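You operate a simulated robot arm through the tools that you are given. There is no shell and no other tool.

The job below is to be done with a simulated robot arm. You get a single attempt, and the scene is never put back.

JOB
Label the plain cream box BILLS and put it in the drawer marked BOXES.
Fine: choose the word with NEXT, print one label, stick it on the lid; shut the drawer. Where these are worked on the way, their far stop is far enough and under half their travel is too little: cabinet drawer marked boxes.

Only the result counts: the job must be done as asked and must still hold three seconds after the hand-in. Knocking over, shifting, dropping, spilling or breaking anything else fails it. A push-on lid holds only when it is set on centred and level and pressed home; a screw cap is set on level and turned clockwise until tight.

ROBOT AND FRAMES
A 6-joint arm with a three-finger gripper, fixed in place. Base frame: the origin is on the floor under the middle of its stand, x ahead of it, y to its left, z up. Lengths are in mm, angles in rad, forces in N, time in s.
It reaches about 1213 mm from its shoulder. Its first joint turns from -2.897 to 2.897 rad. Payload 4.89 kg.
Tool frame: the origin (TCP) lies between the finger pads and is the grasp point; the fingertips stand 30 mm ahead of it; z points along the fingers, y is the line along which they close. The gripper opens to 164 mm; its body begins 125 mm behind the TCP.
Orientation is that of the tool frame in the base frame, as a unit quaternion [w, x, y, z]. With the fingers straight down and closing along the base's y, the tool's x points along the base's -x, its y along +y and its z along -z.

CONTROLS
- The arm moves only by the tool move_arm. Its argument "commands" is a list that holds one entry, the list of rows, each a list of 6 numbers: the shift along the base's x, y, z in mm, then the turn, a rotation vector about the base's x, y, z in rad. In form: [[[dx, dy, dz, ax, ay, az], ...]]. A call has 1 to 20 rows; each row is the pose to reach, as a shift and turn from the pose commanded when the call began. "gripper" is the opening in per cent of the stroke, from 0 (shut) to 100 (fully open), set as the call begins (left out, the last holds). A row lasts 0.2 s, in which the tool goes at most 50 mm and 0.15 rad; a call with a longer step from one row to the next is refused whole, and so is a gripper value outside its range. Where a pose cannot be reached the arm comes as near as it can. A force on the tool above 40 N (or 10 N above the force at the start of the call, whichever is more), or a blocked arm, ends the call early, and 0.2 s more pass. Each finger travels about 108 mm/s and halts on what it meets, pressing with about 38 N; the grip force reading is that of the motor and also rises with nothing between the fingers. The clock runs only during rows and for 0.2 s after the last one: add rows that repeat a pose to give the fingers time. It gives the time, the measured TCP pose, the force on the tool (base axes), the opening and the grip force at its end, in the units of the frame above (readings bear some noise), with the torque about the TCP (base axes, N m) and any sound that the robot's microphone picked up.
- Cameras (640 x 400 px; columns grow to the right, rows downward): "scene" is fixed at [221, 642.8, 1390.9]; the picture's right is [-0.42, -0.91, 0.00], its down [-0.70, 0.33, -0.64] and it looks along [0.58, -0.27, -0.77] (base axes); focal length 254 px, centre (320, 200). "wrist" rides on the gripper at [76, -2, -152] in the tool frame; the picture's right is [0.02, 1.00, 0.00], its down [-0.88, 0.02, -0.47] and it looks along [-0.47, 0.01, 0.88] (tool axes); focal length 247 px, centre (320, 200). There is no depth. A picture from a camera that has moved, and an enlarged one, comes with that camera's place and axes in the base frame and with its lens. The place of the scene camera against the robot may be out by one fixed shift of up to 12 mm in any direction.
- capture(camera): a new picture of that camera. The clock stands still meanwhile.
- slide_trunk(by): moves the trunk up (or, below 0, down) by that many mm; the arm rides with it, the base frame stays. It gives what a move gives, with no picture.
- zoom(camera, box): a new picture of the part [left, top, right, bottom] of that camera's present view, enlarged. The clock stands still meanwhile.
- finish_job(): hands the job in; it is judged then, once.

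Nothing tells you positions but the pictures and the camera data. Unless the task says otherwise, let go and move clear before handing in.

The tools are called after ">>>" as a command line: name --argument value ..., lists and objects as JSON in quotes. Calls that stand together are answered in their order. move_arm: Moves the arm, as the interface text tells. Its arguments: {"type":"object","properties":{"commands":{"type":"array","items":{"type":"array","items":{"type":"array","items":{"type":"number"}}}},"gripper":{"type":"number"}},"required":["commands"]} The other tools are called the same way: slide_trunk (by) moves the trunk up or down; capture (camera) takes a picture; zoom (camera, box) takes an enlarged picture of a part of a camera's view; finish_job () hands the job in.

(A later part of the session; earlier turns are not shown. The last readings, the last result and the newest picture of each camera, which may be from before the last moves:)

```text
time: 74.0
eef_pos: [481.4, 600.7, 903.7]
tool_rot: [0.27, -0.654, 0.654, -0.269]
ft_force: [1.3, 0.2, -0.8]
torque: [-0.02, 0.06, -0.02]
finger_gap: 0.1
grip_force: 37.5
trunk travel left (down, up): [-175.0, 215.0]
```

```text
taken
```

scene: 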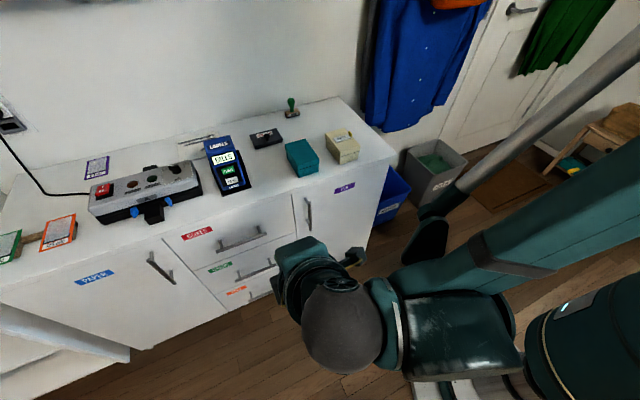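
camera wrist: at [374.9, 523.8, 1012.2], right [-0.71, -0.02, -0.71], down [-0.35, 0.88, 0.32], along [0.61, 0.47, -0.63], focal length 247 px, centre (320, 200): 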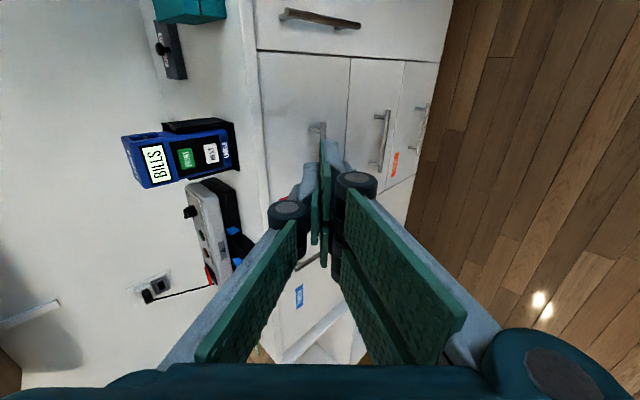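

That orientation is reachable here. I'll check in free space that the arm can also reach the fully pulled-out position, around x≈420, before touching the handle.

>>> move_arm --commands '[[[0, 20, -40, 0, 0, 0], [0, 40, -80, 0, 0, 0], [-10, 60, -120, 0, 0, 0], [-30, 80, -160, 0, 0, 0], [-50, 95, -200, 0, 0, 0], [-60, 98, -230, 0, 0, 0], [-60, 98, -230, 0, 0, 0]]]' --gripper 50

>>> capture --camera "wrist"

>>> capture --camera "scene"

```text
time: 75.6
eef_pos: [425.0, 713.1, 682.6]
tool_rot: [0.268, -0.654, 0.655, -0.269]
ft_force: [0.2, -0.4, 0.4]
torque: [0.02, -0.02, 0.0]
finger_gap: 82.2
grip_force: 0.0
out of reach, approached as far as the arm can: row 5, 6, 7
trunk travel left (down, up): [-175.0, 215.0]
```

```text
taken
camera wrist: at [319.0, 636.7, 791.2], right [-0.71, -0.02, -0.7], down [-0.34, 0.88, 0.32], along [0.61, 0.47, -0.63], focal length 247 px, centre (320, 200)
```

wrist: 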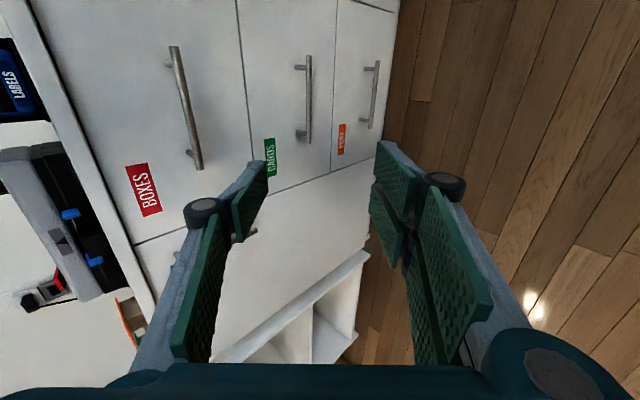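

```text
taken
```

scene: 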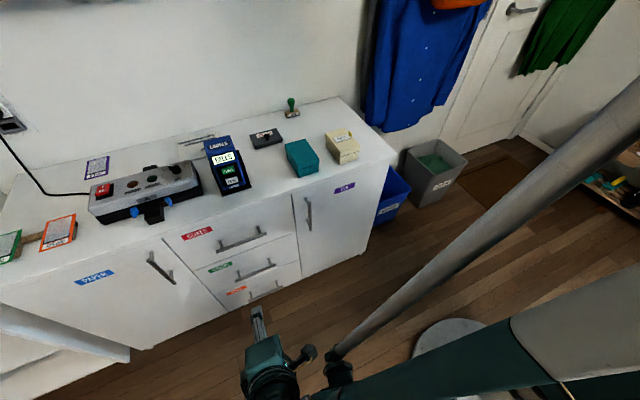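

The arm can reach x≈425 there, which is enough for the pull. From this view the BOXES handle bar is at x≈712, z≈664, y 616–779; I'm moving up to it with a small opening.

>>> move_arm --commands '[[[40, -5, 15, 0, 0, 0], [85, -8, 30, 0, 0, 0], [130, -12, 42, 0, 0, 0], [175, -15, 50, 0, 0, 0], [205, -15, 55, 0, 0, 0], [205, -15, 55, 0, 0, 0]]]' --gripper 16

>>> capture --camera "wrist"

>>> zoom --camera "wrist" --box '[220, 60, 420, 220]'

>>> capture --camera "scene"

```text
time: 77.0
eef_pos: [631.5, 699.2, 735.2]
tool_rot: [-0.269, 0.654, -0.654, 0.269]
ft_force: [-0.6, -0.3, 0.1]
torque: [-0.02, -0.01, -0.01]
finger_gap: 26.7
grip_force: 0.1
trunk travel left (down, up): [-175.0, 215.0]
```

```text
taken
camera wrist: at [525.2, 621.9, 842.2], right [-0.71, -0.02, -0.7], down [-0.35, 0.88, 0.32], along [0.61, 0.47, -0.63], focal length 247 px, centre (320, 200)
```

wrist: 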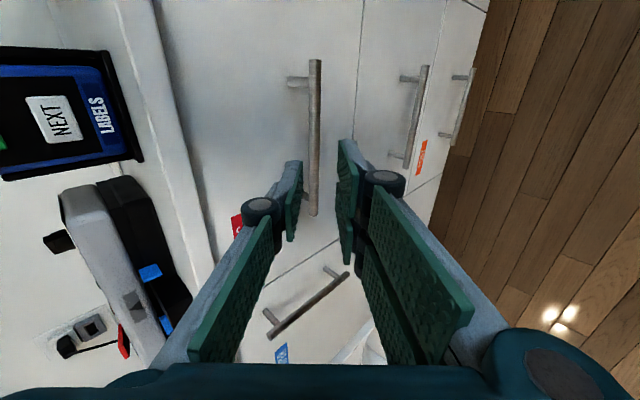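

```text
2.50 times, centred on (320, 140) of wrist
camera zoom: at [525.2, 621.9, 842.2], right [-0.71, -0.02, -0.7], down [-0.35, 0.88, 0.32], along [0.61, 0.47, -0.63], focal length 617 px, centre (320, 350)
```

zoom: 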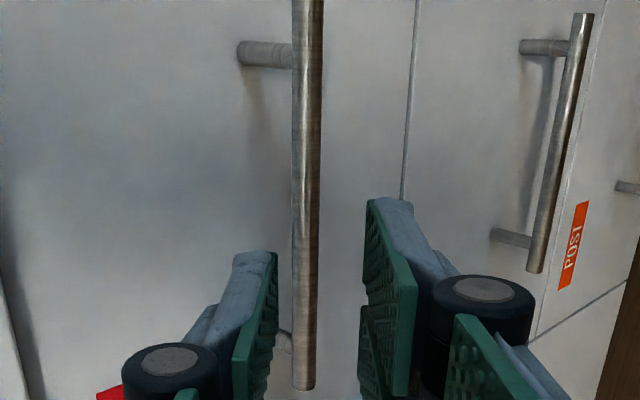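

```text
taken
```

scene: 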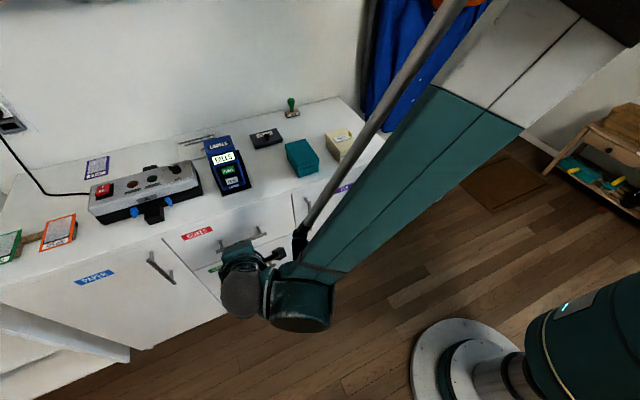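

The bar lies between the fingers, about 6 mm off the axis. I'm advancing most of the way along the tool axis with that correction.

>>> move_arm --commands '[[[14, 0, -6, 0, 0, 0], [27, 0, -19, 0, 0, 0], [39.6, 0, -31.2, 0, 0, 0], [39.6, 0, -31.2, 0, 0, 0]]]'

>>> zoom --camera "wrist" --box '[220, 60, 420, 220]'

```text
time: 78.0
eef_pos: [668.1, 700.2, 703.3]
tool_rot: [-0.269, 0.654, -0.653, 0.27]
ft_force: [0.1, 0.0, 0.5]
torque: [0.01, -0.02, 0.04]
finger_gap: 26.3
grip_force: 0.1
trunk travel left (down, up): [-175.0, 215.0]
```

```text
2.50 times, centred on (320, 140) of wrist
camera zoom: at [563.3, 622.9, 811.6], right [-0.71, -0.02, -0.7], down [-0.35, 0.88, 0.32], along [0.61, 0.47, -0.63], focal length 617 px, centre (320, 350)
```

zoom: 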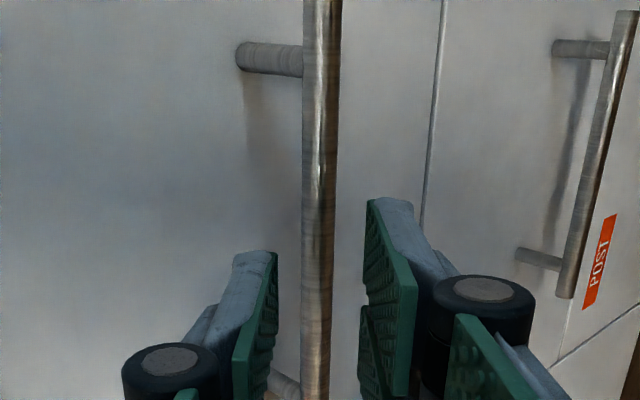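

The bar is now centred between the pads. I'm advancing the rest in two steps.

>>> move_arm --commands '[[[9, 0, -9, 0, 0, 0], [18, 0, -18, 0, 0, 0], [18, 0, -18, 0, 0, 0]]]'

>>> zoom --camera "wrist" --box '[220, 60, 420, 260]'

>>> zoom --camera "scene" --box '[190, 200, 310, 300]'

```text
time: 78.8
eef_pos: [689.1, 699.2, 685.8]
tool_rot: [-0.269, 0.654, -0.654, 0.269]
ft_force: [-0.8, -1.1, 0.2]
torque: [-0.02, 0.03, 0.02]
finger_gap: 26.6
grip_force: 0.0
trunk travel left (down, up): [-175.0, 215.0]
```

```text
2.00 times, centred on (320, 160) of wrist
camera zoom: at [582.4, 622.8, 794.5], right [-0.71, -0.02, -0.7], down [-0.35, 0.88, 0.32], along [0.61, 0.47, -0.63], focal length 494 px, centre (320, 280)
```

zoom: 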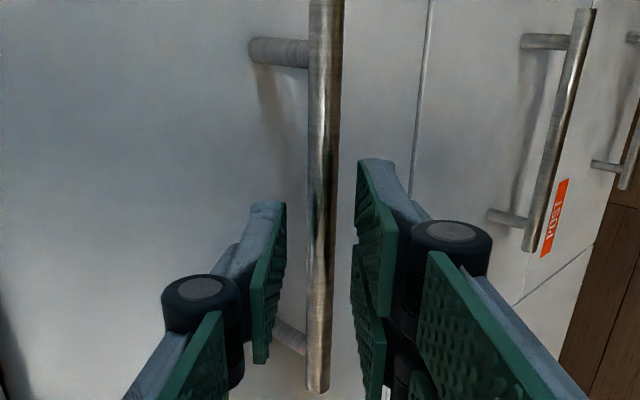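

```text
4.00 times, centred on (250, 250) of scene
camera zoom: at [221.0, 642.8, 1390.9], right [-0.42, -0.91, 0.0], down [-0.7, 0.33, -0.64], along [0.58, -0.27, -0.77], focal length 1015 px, centre (600, 0)
```

zoom: 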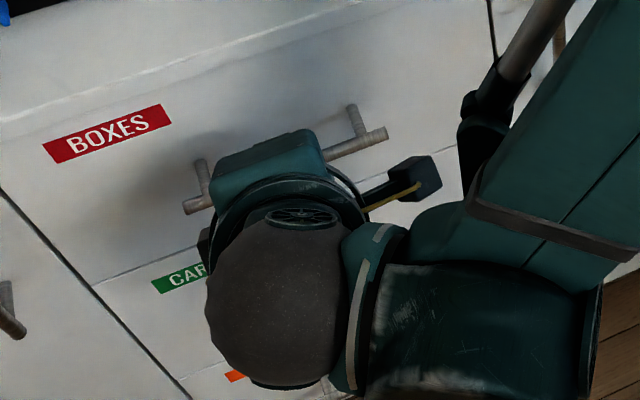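

The tips are level with the bar. I'm advancing 14 mm more so the pads straddle it.

>>> move_arm --commands '[[[5, 0, -5, 0, 0, 0], [10.5, 0, -10.5, 0, 0, 0], [10.5, 0, -10.5, 0, 0, 0]]]'

>>> zoom --camera "wrist" --box '[220, 60, 420, 260]'

```text
time: 79.6
eef_pos: [699.8, 699.9, 676.9]
tool_rot: [0.269, -0.654, 0.654, -0.27]
ft_force: [-0.4, 0.0, 0.1]
torque: [0.01, 0.01, -0.01]
finger_gap: 26.5
grip_force: 0.0
trunk travel left (down, up): [-175.0, 215.0]
```

```text
2.00 times, centred on (320, 160) of wrist
camera zoom: at [593.6, 622.3, 785.2], right [-0.71, -0.02, -0.7], down [-0.35, 0.88, 0.32], along [0.61, 0.47, -0.63], focal length 494 px, centre (320, 280)
```

zoom: 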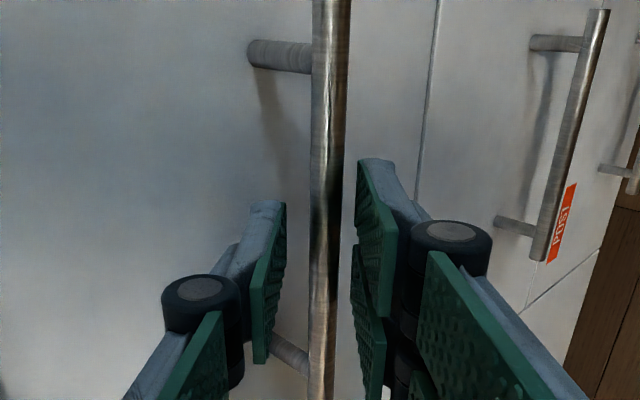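

The bar is between the pads, so I'm closing on it.

>>> move_arm --commands '[[[0, 0, 0, 0, 0, 0], [0, 0, 0, 0, 0, 0], [0, 0, 0, 0, 0, 0]]]' --gripper 0

>>> zoom --camera "wrist" --box '[220, 60, 420, 260]'

```text
time: 80.5
eef_pos: [698.7, 699.5, 675.0]
tool_rot: [-0.269, 0.654, -0.654, 0.27]
ft_force: [0.2, 3.0, -11.5]
torque: [-0.75, 0.26, 0.78]
finger_gap: 10.8
grip_force: 44.8
trunk travel left (down, up): [-175.0, 215.0]
stopped in row 3: the force on the tool passed its limit at 41 N (the readings are from after the stop); the commanded pose is now the measured one
```

```text
2.00 times, centred on (320, 160) of wrist
camera zoom: at [592.6, 622.5, 783.9], right [-0.71, -0.02, -0.7], down [-0.35, 0.88, 0.32], along [0.61, 0.47, -0.63], focal length 494 px, centre (320, 280)
```

zoom: 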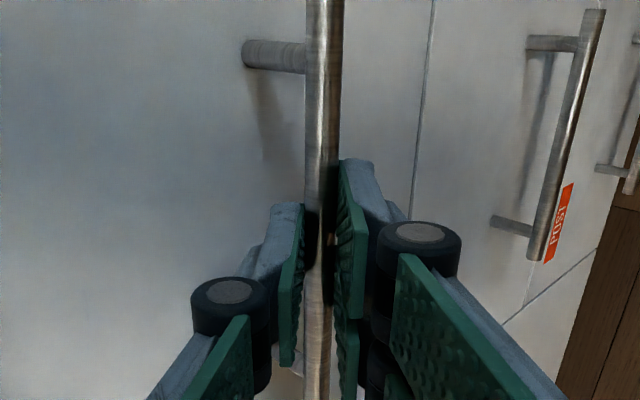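

The bar is gripped (10.8 mm). I'm starting to pull toward −x gently.

>>> move_arm --commands '[[[-5, 0, 0, 0, 0, 0], [-12, 0, 0, 0, 0, 0], [-20, 0, 0, 0, 0, 0], [-30, 0, 0, 0, 0, 0], [-40, 0, 0, 0, 0, 0]]]'

>>> zoom --camera "scene" --box '[150, 170, 330, 310]'

```text
time: 81.7
eef_pos: [658.8, 698.4, 675.8]
tool_rot: [0.268, -0.654, 0.655, -0.268]
ft_force: [-0.8, 5.3, -18.3]
torque: [-0.32, 0.36, 1.33]
finger_gap: 11.1
grip_force: 45.1
trunk travel left (down, up): [-175.0, 215.0]
```

```text
2.86 times, centred on (240, 240) of scene
camera zoom: at [221.0, 642.8, 1390.9], right [-0.42, -0.91, 0.0], down [-0.7, 0.33, -0.64], along [0.58, -0.27, -0.77], focal length 725 px, centre (549, 86)
```

zoom: 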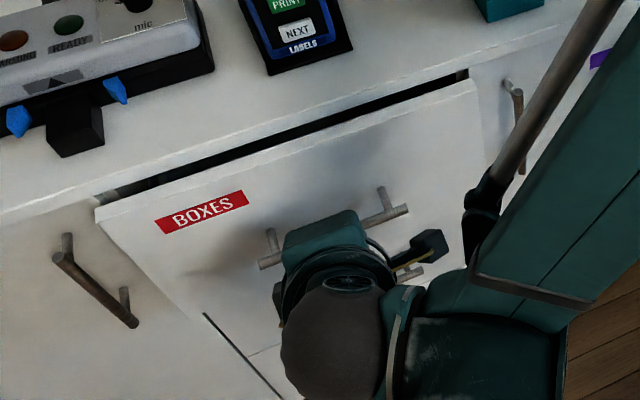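

The drawer is sliding open. I'm continuing the pull, easing down 1.5 mm to relieve the vertical load.

>>> move_arm --commands '[[[-15, 0, -1.5, 0, 0, 0], [-35, 0, -1.5, 0, 0, 0], [-55, 0, -1.5, 0, 0, 0], [-75, 0, -1.5, 0, 0, 0], [-95, 0, -1.5, 0, 0, 0], [-115, 0, -1.5, 0, 0, 0], [-135, 0, -1.5, 0, 0, 0], [-155, 0, -1.5, 0, 0, 0]]]'

>>> capture --camera "scene"

```text
time: 83.5
eef_pos: [503.2, 699.0, 676.1]
tool_rot: [-0.27, 0.654, -0.653, 0.269]
ft_force: [-0.1, 14.9, 31.5]
torque: [0.56, -0.49, 0.41]
finger_gap: 11.0
grip_force: 45.4
trunk travel left (down, up): [-175.0, 215.0]
```

```text
taken
```

scene: 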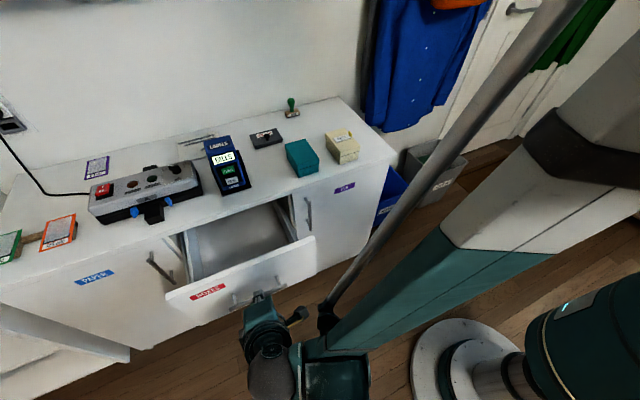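

It is about 195 mm open. I'm pulling further until it stops or I near the reach limit.

>>> move_arm --commands '[[[-5, 0, 1.5, 0, 0, 0], [-15, 0, 1.5, 0, 0, 0], [-25, 0, 1.5, 0, 0, 0], [-35, 0, 1.5, 0, 0, 0], [-45, 0, 1.5, 0, 0, 0], [-55, 0, 1.5, 0, 0, 0]]]'

>>> capture --camera "scene"

```text
time: 84.8
eef_pos: [459.6, 702.8, 677.2]
tool_rot: [0.265, -0.654, 0.656, -0.269]
ft_force: [1.0, -2.5, -18.6]
torque: [-0.19, 0.42, 0.98]
finger_gap: 11.7
grip_force: 44.6
out of reach, approached as far as the arm can: row 4, 5, 6
trunk travel left (down, up): [-175.0, 215.0]
stopped in row 6: the force on the tool passed its limit at 49 N (the readings are from after the stop); the commanded pose is now the measured one
```

```text
taken
```

scene: 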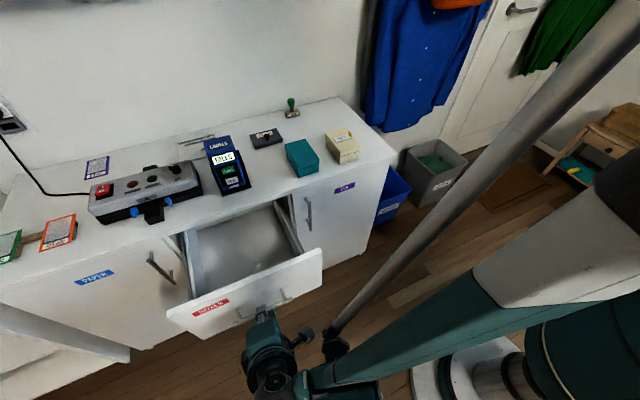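

The drawer is about 240 mm open, more than enough for the 113 mm box. I'm letting go of the bar and backing off along the tool axis.

>>> move_arm --commands '[[[0, 0, 0, 0, 0, 0], [0, 0, 0, 0, 0, 0]]]' --gripper 22

>>> move_arm --commands '[[[-7, 0, 7, 0, 0, 0], [-14, 0, 14, 0, 0, 0], [-21, 0, 21, 0, 0, 0]]]'

>>> capture --camera "wrist"

>>> capture --camera "scene"

```text
time: 85.4
eef_pos: [459.5, 702.9, 679.3]
tool_rot: [0.266, -0.653, 0.655, -0.27]
ft_force: [0.1, -0.6, -0.6]
torque: [-0.02, 0.03, 0.03]
finger_gap: 36.4
grip_force: 0.1
trunk travel left (down, up): [-175.0, 215.0]
```

```text
time: 86.2
eef_pos: [438.6, 703.3, 699.2]
tool_rot: [0.266, -0.653, 0.656, -0.27]
ft_force: [0.3, 0.3, 0.5]
torque: [-0.02, 0.0, -0.01]
finger_gap: 36.0
grip_force: 0.1
trunk travel left (down, up): [-175.0, 215.0]
```

```text
taken
camera wrist: at [331.6, 626.9, 808.6], right [-0.71, -0.02, -0.7], down [-0.34, 0.88, 0.32], along [0.61, 0.47, -0.64], focal length 247 px, centre (320, 200)
```

wrist: 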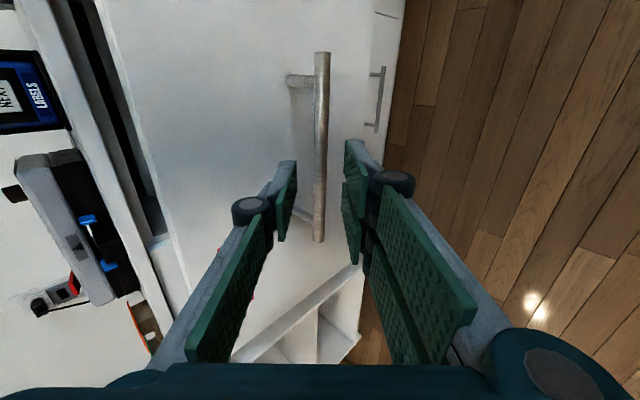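

```text
taken
```

scene: 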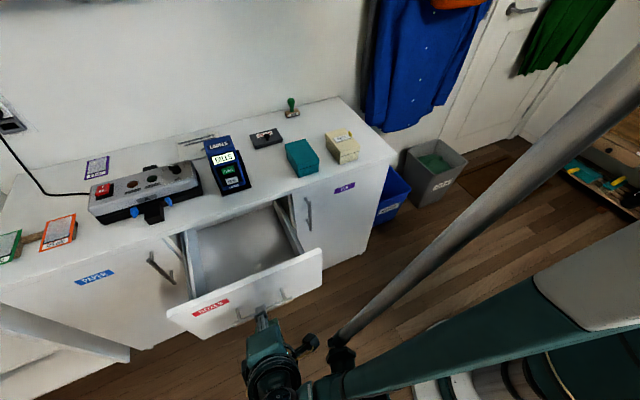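

I'm clear of the bar. I'm rising and turning the tool straight down (camera toward the robot) above the open drawer to look inside.

>>> move_arm --commands '[[[0, 0, 40, 0, 0, 0], [0, 0, 85, 0, 0, 0], [0, 0, 130, 0, 0, 0], [10, -3, 150, 0.0512, 0.0512, -0.1235], [25, -8, 165, 0.1023, 0.1023, -0.247], [40, -12, 180, 0.1535, 0.1535, -0.3705], [55, -17, 195, 0.2046, 0.2046, -0.494], [70, -22, 210, 0.2558, 0.2558, -0.6175], [85, -27, 225, 0.307, 0.307, -0.741], [100, -32, 240, 0.3581, 0.3581, -0.8645], [115, -37, 255, 0.4093, 0.4093, -0.988], [130, -42, 265, 0.4604, 0.4604, -1.1115], [145, -47, 275, 0.5116, 0.5116, -1.235], [155, -50, 280, 0.5628, 0.5628, -1.3585], [162, -53, 280, 0.6139, 0.6139, -1.4821], [162, -53, 280, 0.6139, 0.6139, -1.4821]]]' --gripper 100

>>> capture --camera "wrist"

>>> capture --camera "scene"

```text
time: 89.6
eef_pos: [599.4, 649.8, 980.1]
tool_rot: [-0.004, 0.002, 1.0, 0.005]
ft_force: [-0.4, -0.6, 0.1]
torque: [0.02, 0.0, 0.04]
finger_gap: 163.9
grip_force: 0.1
trunk travel left (down, up): [-175.0, 215.0]
```

```text
taken
camera wrist: at [523.8, 646.9, 1132.3], right [-0.02, 1.0, 0.01], down [0.88, 0.01, 0.47], along [0.47, 0.02, -0.88], focal length 247 px, centre (320, 200)
```

wrist: 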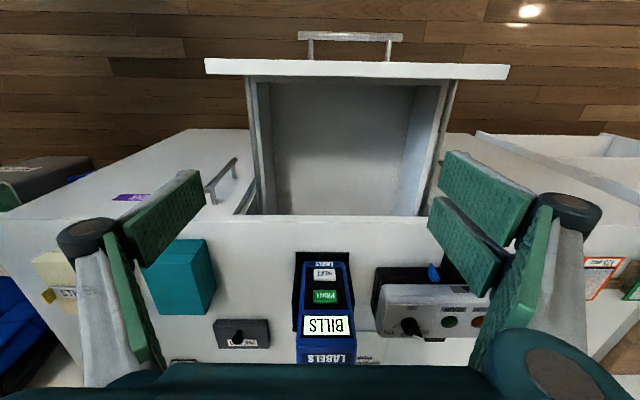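

```text
taken
```

scene: 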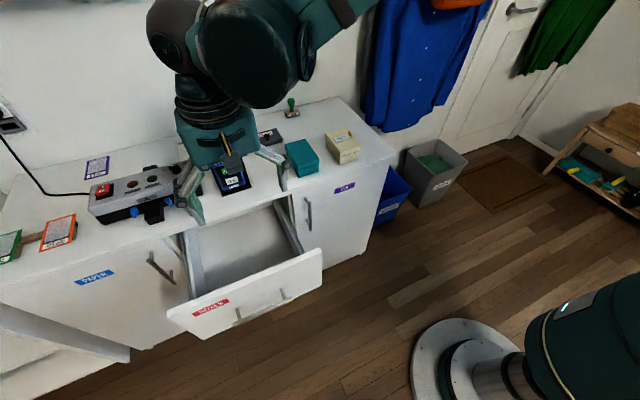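

The drawer is open and empty inside. I'll zoom in to measure its walls, floor and front panel.

>>> zoom --camera "wrist" --box '[200, 40, 520, 240]'

>>> zoom --camera "scene" --box '[150, 190, 340, 350]'

```text
2.00 times, centred on (360, 140) of wrist
camera zoom: at [523.8, 646.9, 1132.3], right [-0.02, 1.0, 0.01], down [0.88, 0.01, 0.47], along [0.47, 0.02, -0.88], focal length 494 px, centre (240, 320)
```

zoom: 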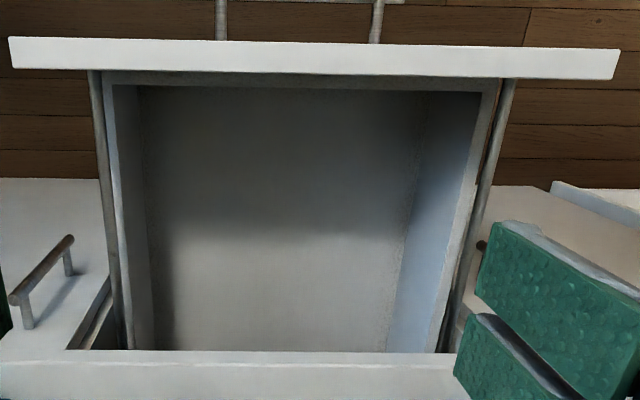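

```text
2.50 times, centred on (245, 270) of scene
camera zoom: at [221.0, 642.8, 1390.9], right [-0.42, -0.91, 0.0], down [-0.7, 0.33, -0.64], along [0.58, -0.27, -0.77], focal length 635 px, centre (508, 25)
```

zoom: 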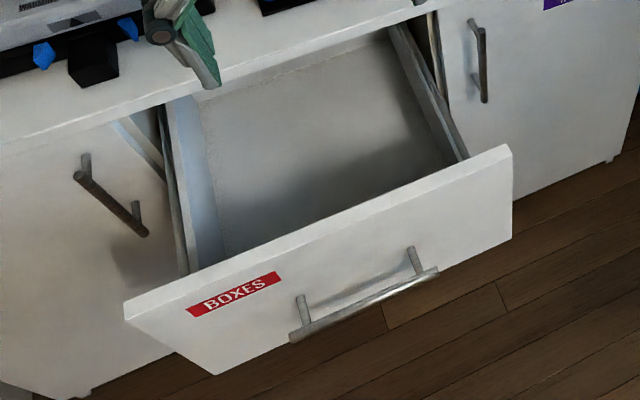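

The drawer interior spans about y 553–845, with the floor near z≈570, wall tops near 720 and the front panel inner face near x≈535. Next I'm going back to the cream box with the tool straight down and open about 115 mm.

>>> move_arm --commands '[[[20, -40, 0, -0.01, -0.008, 0.004], [45, -80, 0, -0.01, -0.008, 0.004], [70, -120, 0, -0.01, -0.008, 0.004], [95, -160, 0, -0.01, -0.008, 0.004], [120, -200, 0, -0.01, -0.008, 0.004], [145, -240, 0, -0.01, -0.008, 0.004], [170, -280, 0, -0.01, -0.008, 0.004], [195, -320, 0, -0.01, -0.008, 0.004], [220, -355, 0, -0.01, -0.008, 0.004], [230.6, -370.3, 0, -0.01, -0.008, 0.004], [230.6, -370.3, 0, -0.01, -0.008, 0.004]]]' --gripper 70

>>> capture --camera "wrist"

>>> zoom --camera "wrist" --box '[230, 90, 410, 230]'

```text
time: 92.0
eef_pos: [830.0, 276.4, 977.2]
tool_rot: [0.001, -0.002, 1.0, 0.0]
ft_force: [-0.1, -0.4, -0.1]
torque: [0.06, 0.02, 0.02]
finger_gap: 114.7
grip_force: 0.1
trunk travel left (down, up): [-175.0, 215.0]
```

```text
taken
camera wrist: at [753.4, 275.0, 1130.1], right [-0.02, 1.0, 0.0], down [0.88, 0.02, 0.47], along [0.47, 0.01, -0.88], focal length 247 px, centre (320, 200)
```

wrist: 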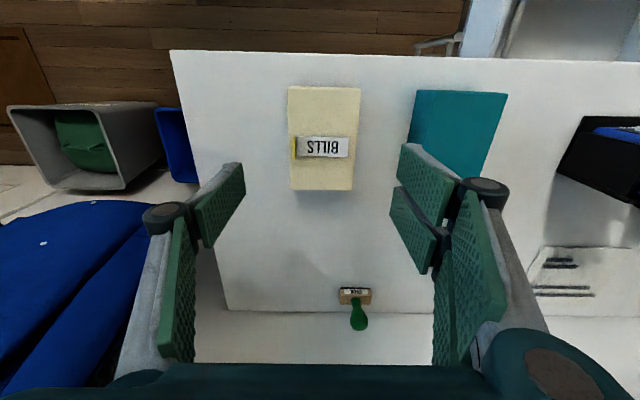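

```text
2.86 times, centred on (320, 160) of wrist
camera zoom: at [753.4, 275.0, 1130.1], right [-0.02, 1.0, 0.0], down [0.88, 0.02, 0.47], along [0.47, 0.01, -0.88], focal length 706 px, centre (320, 314)
```

zoom: 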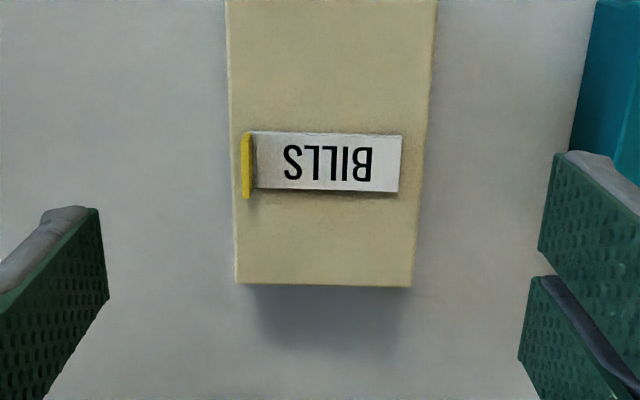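

The cream lid is centred at about (828, 280), and the open fingers clear the teal box. I'm descending around it.

>>> move_arm --commands '[[[-1.5, 2.7, -30, 0, 0, 0], [-1.5, 2.7, -70, 0, 0, 0], [-1.5, 2.7, -105, 0, 0, 0], [-1.5, 2.7, -125, 0, 0, 0], [-1.5, 2.7, -136, 0, 0, 0], [-1.5, 2.7, -136, 0, 0, 0]]]'

>>> capture --camera "wrist"

>>> zoom --camera "scene" --box '[280, 80, 400, 190]'

```text
time: 93.4
eef_pos: [829.7, 281.2, 843.0]
tool_rot: [0.001, -0.001, 1.0, 0.0]
ft_force: [0.8, 0.1, -0.5]
torque: [-0.01, 0.03, -0.07]
finger_gap: 114.8
grip_force: 0.1
trunk travel left (down, up): [-175.0, 215.0]
```

```text
taken
camera wrist: at [752.9, 278.7, 994.1], right [-0.02, 1.0, 0.0], down [0.88, 0.02, 0.47], along [0.47, 0.01, -0.88], focal length 247 px, centre (320, 200)
```

wrist: 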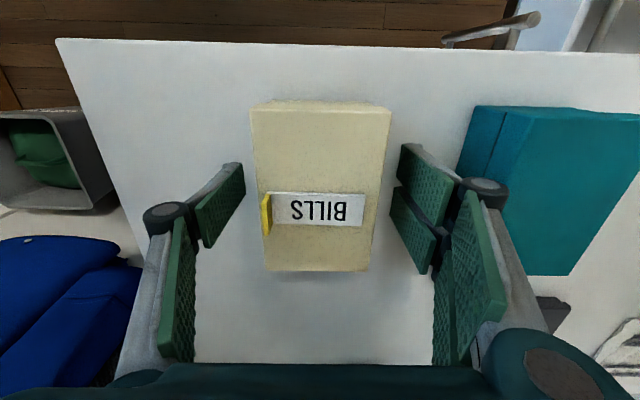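

```text
3.64 times, centred on (340, 135) of scene
camera zoom: at [221.0, 642.8, 1390.9], right [-0.42, -0.91, 0.0], down [-0.7, 0.33, -0.64], along [0.58, -0.27, -0.77], focal length 923 px, centre (247, 436)
```

zoom: 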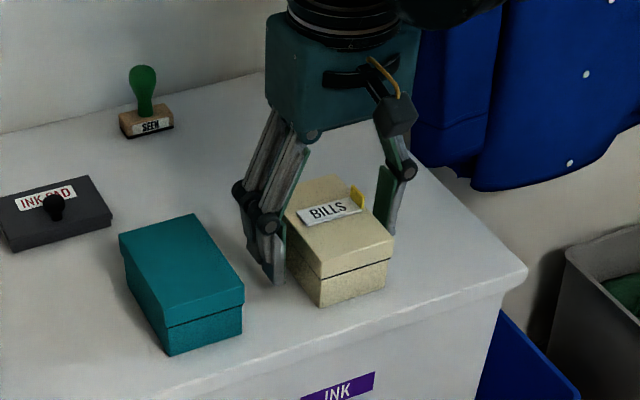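

The fingers straddle the box well. I'm going 4 mm lower and closing on its sides.

>>> move_arm --commands '[[[-1, -0.5, -4, 0, 0, 0], [-1, -0.5, -4, 0, 0, 0]]]'

>>> move_arm --commands '[[[0, 0, 0, 0, 0, 0], [0, 0, 0, 0, 0, 0], [0, 0, 0, 0, 0, 0], [0, 0, 0, 0, 0, 0]]]' --gripper 0

>>> capture --camera "wrist"

>>> zoom --camera "scene" --box '[280, 80, 400, 190]'

```text
time: 94.0
eef_pos: [827.9, 280.0, 838.8]
tool_rot: [0.001, 0.0, 1.0, 0.0]
ft_force: [0.5, 0.5, 0.7]
torque: [-0.02, 0.0, -0.02]
finger_gap: 114.8
grip_force: 0.1
trunk travel left (down, up): [-175.0, 215.0]
```

```text
time: 95.0
eef_pos: [828.1, 278.8, 838.1]
tool_rot: [0.0, -0.001, 1.0, 0.0]
ft_force: [-0.3, 0.2, 0.7]
torque: [0.03, 0.03, -0.03]
finger_gap: 73.7
grip_force: 38.1
trunk travel left (down, up): [-175.0, 215.0]
```

```text
taken
camera wrist: at [751.5, 277.7, 990.2], right [-0.02, 1.0, 0.0], down [0.88, 0.02, 0.47], along [0.47, 0.01, -0.88], focal length 247 px, centre (320, 200)
```

wrist: 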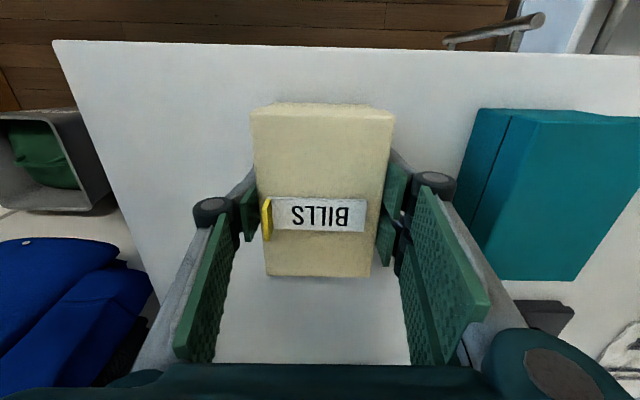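

```text
3.64 times, centred on (340, 135) of scene
camera zoom: at [221.0, 642.8, 1390.9], right [-0.42, -0.91, 0.0], down [-0.7, 0.33, -0.64], along [0.58, -0.27, -0.77], focal length 923 px, centre (247, 436)
```

zoom: 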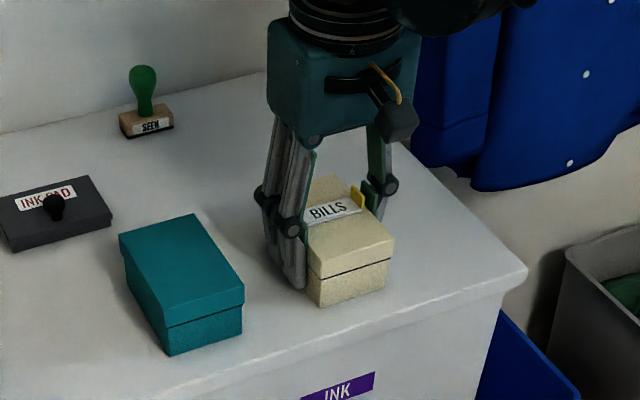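

The box is gripped (73.7 mm). I'm lifting a few centimetres and checking that the base comes up with the lid.

>>> move_arm --commands '[[[0, 0, 5, 0, 0, 0], [0, 0, 15, 0, 0, 0], [0, 0, 30, 0, 0, 0], [0, 0, 40, 0, 0, 0], [0, 0, 40, 0, 0, 0]]]'

>>> zoom --camera "scene" --box '[280, 80, 400, 190]'

>>> zoom --camera "wrist" --box '[220, 80, 420, 300]'

```text
time: 96.2
eef_pos: [828.3, 281.6, 879.8]
tool_rot: [0.001, -0.001, 1.0, -0.001]
ft_force: [-0.1, 0.6, -0.2]
torque: [0.01, -0.04, -0.04]
finger_gap: 73.7
grip_force: 37.9
trunk travel left (down, up): [-175.0, 215.0]
```

```text
3.64 times, centred on (340, 135) of scene
camera zoom: at [221.0, 642.8, 1390.9], right [-0.42, -0.91, 0.0], down [-0.7, 0.33, -0.64], along [0.58, -0.27, -0.77], focal length 923 px, centre (247, 436)
```

zoom: 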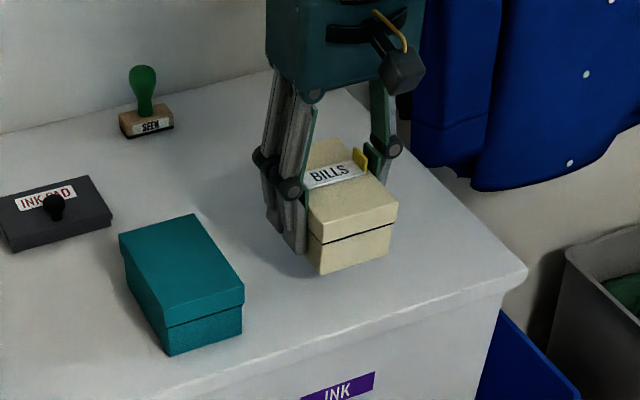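

```text
1.82 times, centred on (320, 190) of wrist
camera zoom: at [751.6, 279.4, 1030.7], right [-0.02, 1.0, 0.0], down [0.88, 0.02, 0.47], along [0.47, 0.01, -0.88], focal length 449 px, centre (320, 218)
```

zoom: 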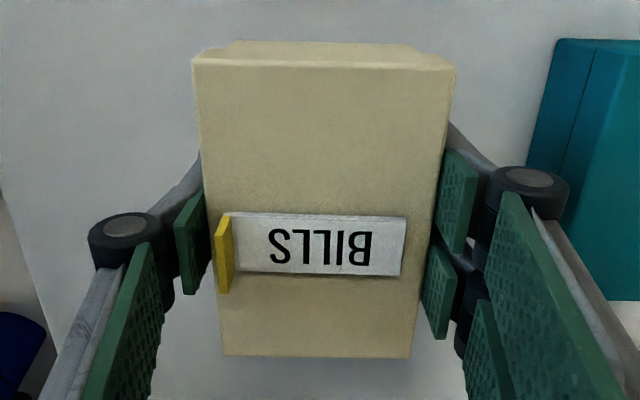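

The whole box comes up with the label in place. I'm raising it, backing it off the counter toward the robot, and carrying it over the open drawer.

>>> move_arm --commands '[[[-10, 0, 30, 0, 0, 0], [-35, 5, 60, 0, 0, 0], [-70, 10, 80, 0, 0, 0], [-105, 15, 85, 0, 0, 0], [-140, 20, 85, 0, 0, 0], [-175, 30, 85, 0, 0, 0], [-205, 50, 85, 0, 0, 0], [-220, 85, 85, 0, 0, 0], [-220, 125, 85, 0, 0, 0], [-220, 165, 85, 0, 0, 0], [-220, 205, 85, 0, 0, 0], [-220, 245, 85, 0, 0, 0], [-220, 285, 85, 0, 0, 0], [-220, 325, 85, 0, 0, 0], [-220, 365, 85, 0, 0, 0], [-215, 400, 85, 0, 0, 0], [-190, 418, 85, 0, 0, 0], [-171, 419, 85, 0, 0, 0], [-171, 419, 85, 0, 0, 0]]]'

>>> capture --camera "wrist"

>>> capture --camera "scene"

```text
time: 100.2
eef_pos: [657.5, 699.5, 963.2]
tool_rot: [0.001, -0.001, 1.0, 0.0]
ft_force: [0.1, 0.4, -1.4]
torque: [-0.05, 0.01, -0.02]
finger_gap: 73.6
grip_force: 38.2
trunk travel left (down, up): [-175.0, 215.0]
```

```text
taken
camera wrist: at [580.9, 697.6, 1115.4], right [-0.02, 1.0, 0.0], down [0.88, 0.02, 0.47], along [0.47, 0.01, -0.88], focal length 247 px, centre (320, 200)
```

wrist: 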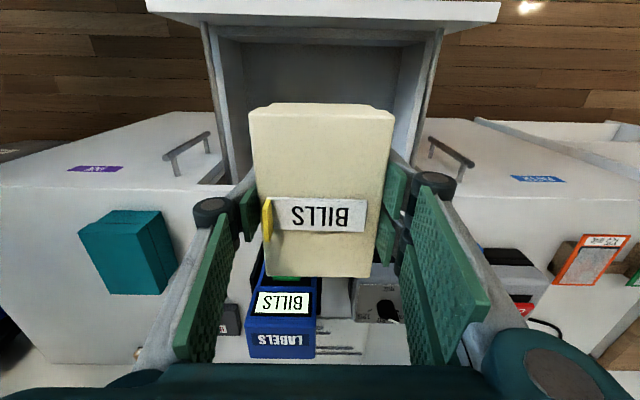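

```text
taken
```

scene: 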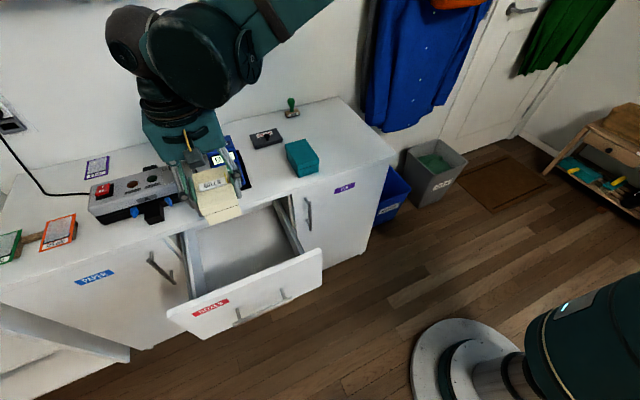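

The box is over the drawer with clearance all round. I'm lowering it into the drawer, first to about 25 mm above the floor.

>>> move_arm --commands '[[[0, 0, -40, 0, 0, 0], [0, 0, -80, 0, 0, 0], [0, 0, -120, 0, 0, 0], [0, 0, -160, 0, 0, 0], [0, 0, -195, 0, 0, 0], [0, 0, -195, 0, 0, 0]]]'

>>> capture --camera "wrist"

>>> capture --camera "scene"

```text
time: 101.6
eef_pos: [656.4, 702.8, 768.3]
tool_rot: [0.001, 0.0, 1.0, 0.001]
ft_force: [0.3, -0.5, -1.7]
torque: [-0.02, 0.05, 0.0]
finger_gap: 73.9
grip_force: 38.3
trunk travel left (down, up): [-175.0, 215.0]
```

```text
taken
camera wrist: at [579.3, 699.9, 920.2], right [-0.02, 1.0, 0.0], down [0.88, 0.02, 0.47], along [0.47, 0.01, -0.88], focal length 247 px, centre (320, 200)
```

wrist: 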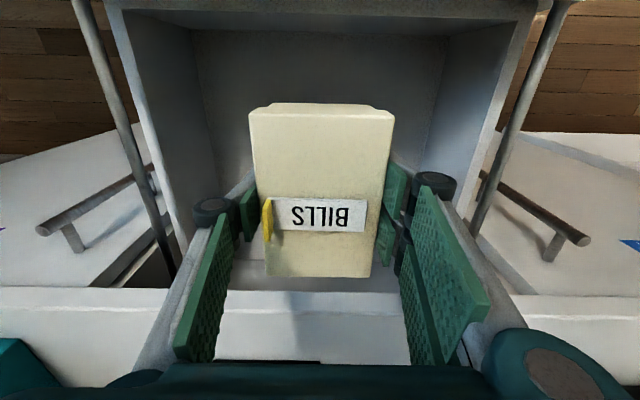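

```text
taken
```

scene: 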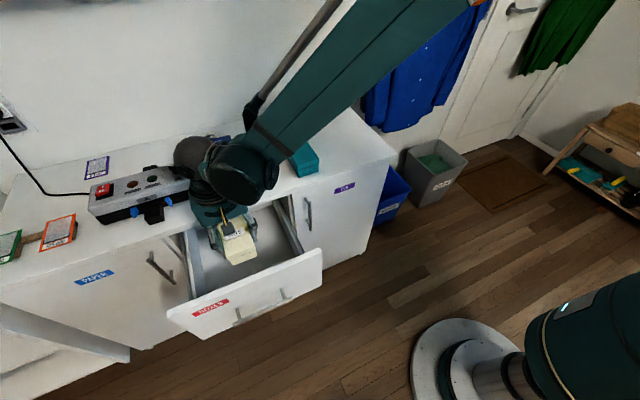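

By my estimate the wrist is directly above the tool at x≈657, well clear of the label maker, so I'm continuing down to about 25 mm above the floor.

>>> move_arm --commands '[[[2, -2, -35, 0, 0, 0], [2, -2, -70, 0, 0, 0], [2, -2, -100, 0, 0, 0], [2, -2, -120, 0, 0, 0], [2, -2, -120, 0, 0, 0]]]'

>>> capture --camera "wrist"

>>> zoom --camera "scene" --box '[150, 110, 340, 320]'

```text
time: 102.8
eef_pos: [659.7, 699.7, 648.3]
tool_rot: [0.001, -0.002, 1.0, 0.0]
ft_force: [0.1, -0.4, -1.3]
torque: [-0.04, 0.04, 0.01]
finger_gap: 73.4
grip_force: 38.0
trunk travel left (down, up): [-175.0, 215.0]
```

```text
taken
camera wrist: at [581.4, 697.4, 800.2], right [-0.02, 1.0, 0.0], down [0.88, 0.02, 0.47], along [0.47, 0.01, -0.88], focal length 247 px, centre (320, 200)
```

wrist: 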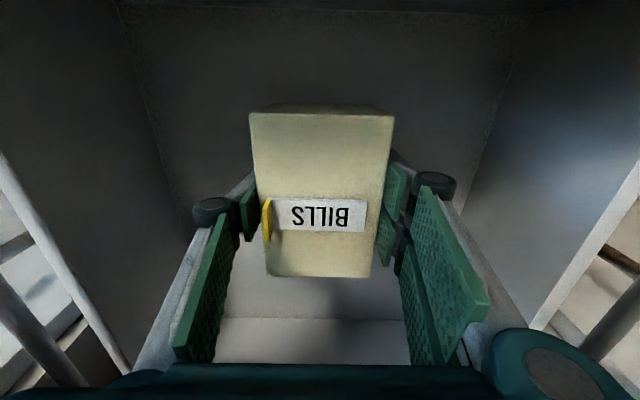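

```text
1.90 times, centred on (245, 215) of scene
camera zoom: at [221.0, 642.8, 1390.9], right [-0.42, -0.91, 0.0], down [-0.7, 0.33, -0.64], along [0.58, -0.27, -0.77], focal length 484 px, centre (463, 171)
```

zoom: 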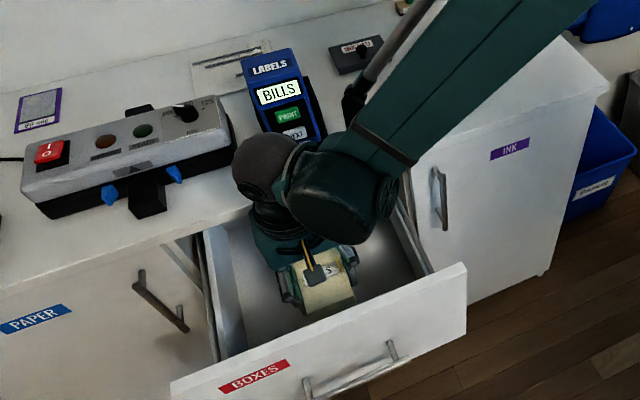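

The floor looks to be at z≈575–580, about 30 mm below the box. I'm lowering slowly until it touches.

>>> move_arm --commands '[[[0, 0, -8, 0, 0, 0], [0, 0, -16, 0, 0, 0], [0, 0, -19, 0, 0, 0], [0, 0, -22, 0, 0, 0]]]'

>>> move_arm --commands '[[[0, 0, -1.5, 0, 0, 0], [0, 0, -3, 0, 0, 0], [0, 0, -4.5, 0, 0, 0]]]'

```text
time: 103.8
eef_pos: [658.0, 698.7, 627.7]
tool_rot: [0.001, -0.001, 1.0, -0.001]
ft_force: [0.0, -0.5, -0.7]
torque: [-0.02, -0.01, 0.0]
finger_gap: 73.1
grip_force: 38.1
trunk travel left (down, up): [-175.0, 215.0]
```

```text
time: 104.6
eef_pos: [659.2, 698.3, 623.3]
tool_rot: [0.001, -0.001, 1.0, 0.0]
ft_force: [0.9, -0.7, -0.8]
torque: [-0.02, 0.0, -0.01]
finger_gap: 73.7
grip_force: 38.2
trunk travel left (down, up): [-175.0, 215.0]
```

>>> move_arm --commands '[[[0, 0, -1.5, 0, 0, 0], [0, 0, -3, 0, 0, 0], [0, 0, -4.5, 0, 0, 0]]]'

>>> capture --camera "wrist"

```text
time: 105.4
eef_pos: [658.3, 699.4, 619.0]
tool_rot: [0.002, 0.0, 1.0, 0.0]
ft_force: [-0.2, 0.4, -0.4]
torque: [-0.01, -0.05, 0.01]
finger_gap: 73.8
grip_force: 38.4
trunk travel left (down, up): [-175.0, 215.0]
```

```text
taken
camera wrist: at [581.6, 697.0, 769.8], right [-0.02, 1.0, 0.0], down [0.88, 0.02, 0.47], along [0.47, 0.01, -0.88], focal length 247 px, centre (320, 200)
```

wrist: 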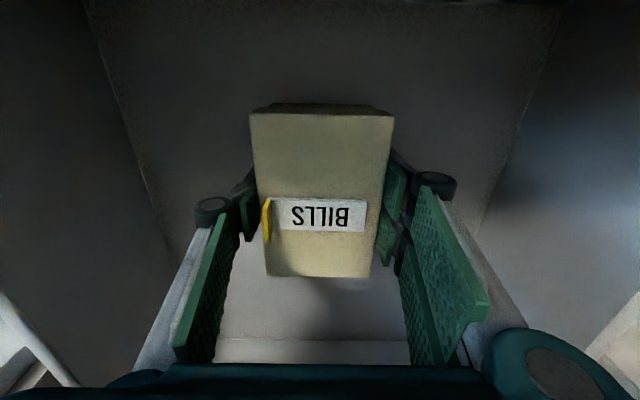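

There's no contact yet, so I'll keep lowering in small steps.

>>> move_arm --commands '[[[0, 0, -1.5, 0, 0, 0], [0, 0, -3, 0, 0, 0], [0, 0, -4.5, 0, 0, 0], [0, 0, -6, 0, 0, 0]]]'

```text
time: 106.4
eef_pos: [657.7, 697.9, 613.4]
tool_rot: [0.002, -0.001, 1.0, 0.0]
ft_force: [1.4, 1.7, 19.3]
torque: [0.43, 0.28, -0.05]
finger_gap: 73.6
grip_force: 38.0
trunk travel left (down, up): [-175.0, 215.0]
```

The box is resting on the drawer floor (about 19 N). I'm easing off 1 mm and opening the fingers.

>>> move_arm --commands '[[[0, 0, 1, 0, 0, 0], [0, 0, 1, 0, 0, 0]]]'

>>> move_arm --commands '[[[0, 0, 0, 0, 0, 0], [0, 0, 0, 0, 0, 0], [0, 0, 0, 0, 0, 0]]]' --gripper 68

>>> capture --camera "wrist"

```text
time: 107.0
eef_pos: [657.8, 699.2, 613.5]
tool_rot: [0.002, -0.001, 1.0, 0.0]
ft_force: [-1.0, -0.1, 6.6]
torque: [0.25, 0.0, 0.04]
finger_gap: 73.6
grip_force: 37.8
trunk travel left (down, up): [-175.0, 215.0]
```

```text
time: 107.8
eef_pos: [657.5, 699.0, 614.8]
tool_rot: [0.0, -0.001, 1.0, 0.0]
ft_force: [-0.2, 0.7, 0.4]
torque: [0.0, 0.03, 0.01]
finger_gap: 111.7
grip_force: 0.1
trunk travel left (down, up): [-175.0, 215.0]
```

```text
taken
camera wrist: at [581.6, 697.2, 765.4], right [-0.02, 1.0, 0.0], down [0.88, 0.02, 0.47], along [0.47, 0.01, -0.88], focal length 247 px, centre (320, 200)
```

wrist: 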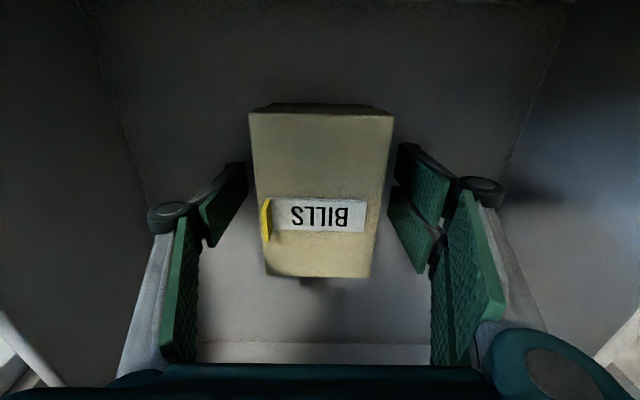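

The box is released in the drawer with its label up. I'm rising straight out.

>>> move_arm --commands '[[[0, 0, 15, 0, 0, 0], [0, 0, 45, 0, 0, 0], [0, 0, 85, 0, 0, 0], [0, 0, 125, 0, 0, 0], [0, 0, 165, 0, 0, 0], [0, 0, 205, 0, 0, 0], [0, 0, 245, 0, 0, 0], [0, 0, 285, 0, 0, 0], [0, 0, 325, 0, 0, 0], [0, 0, 345, 0, 0, 0], [0, 0, 345, 0, 0, 0]]]'

>>> capture --camera "wrist"

>>> capture --camera "scene"

```text
time: 110.2
eef_pos: [658.5, 697.7, 958.9]
tool_rot: [0.001, -0.001, 1.0, 0.0]
ft_force: [-0.2, -0.9, -0.1]
torque: [0.05, -0.04, -0.04]
finger_gap: 111.7
grip_force: 0.1
trunk travel left (down, up): [-175.0, 215.0]
```

```text
taken
camera wrist: at [580.7, 695.2, 1111.0], right [-0.02, 1.0, 0.0], down [0.88, 0.02, 0.47], along [0.47, 0.01, -0.88], focal length 247 px, centre (320, 200)
```

wrist: 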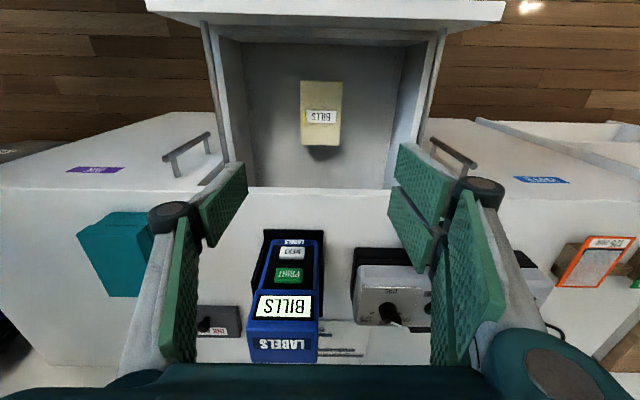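

```text
taken
```

scene: 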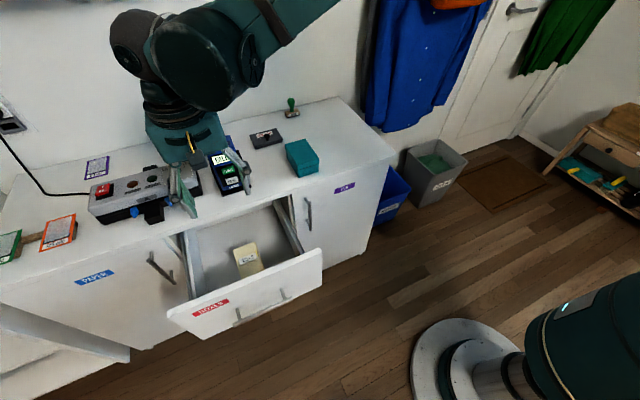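

The labelled box sits upright in the drawer. Now I'll shut the drawer: I'm moving in front of it, closing the fingers and turning the tool to 45° forward-down.

>>> move_arm --commands '[[[-19, 0, 0, -0.0512, -0.0512, 0.1235], [-38, 0, 0, -0.1023, -0.1023, 0.247], [-57, 0, 0, -0.1535, -0.1535, 0.3705], [-76, 0, 0, -0.2046, -0.2046, 0.494], [-95, 0, 0, -0.2558, -0.2558, 0.6175], [-114, 0, -5, -0.307, -0.307, 0.741], [-133, 0, -15, -0.3581, -0.3581, 0.8645], [-152, 0, -30, -0.4093, -0.4093, 0.988], [-171, 0, -45, -0.4604, -0.4604, 1.1115], [-190, 0, -65, -0.5116, -0.5116, 1.235], [-209, 0, -85, -0.5628, -0.5628, 1.3585], [-223, 0, -100, -0.6139, -0.6139, 1.4821], [-223, 0, -100, -0.6139, -0.6139, 1.4821]]]' --gripper 0

>>> capture --camera "wrist"

>>> capture --camera "scene"

```text
time: 113.0
eef_pos: [435.9, 700.0, 858.4]
tool_rot: [-0.27, 0.655, -0.651, 0.271]
ft_force: [0.7, 0.3, 0.1]
torque: [0.0, 0.04, -0.02]
finger_gap: 0.1
grip_force: 38.1
trunk travel left (down, up): [-175.0, 215.0]
```

```text
taken
camera wrist: at [328.6, 622.3, 966.8], right [-0.71, -0.03, -0.71], down [-0.35, 0.88, 0.32], along [0.61, 0.47, -0.63], focal length 247 px, centre (320, 200)
```

wrist: 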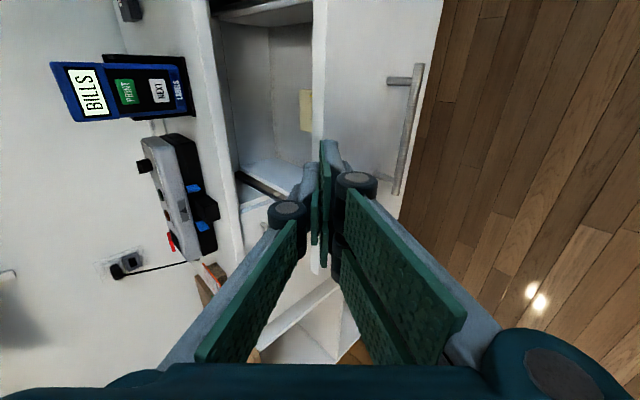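

```text
taken
```

scene: 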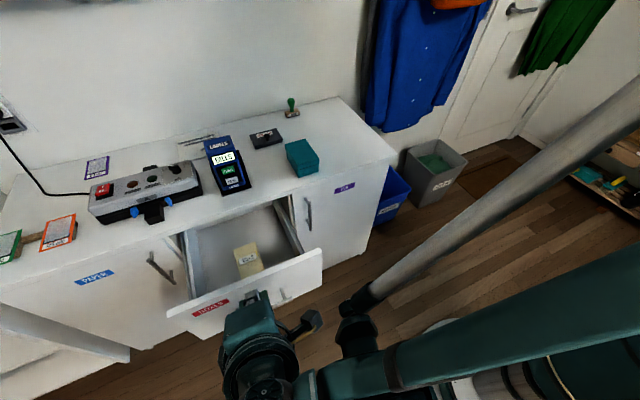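

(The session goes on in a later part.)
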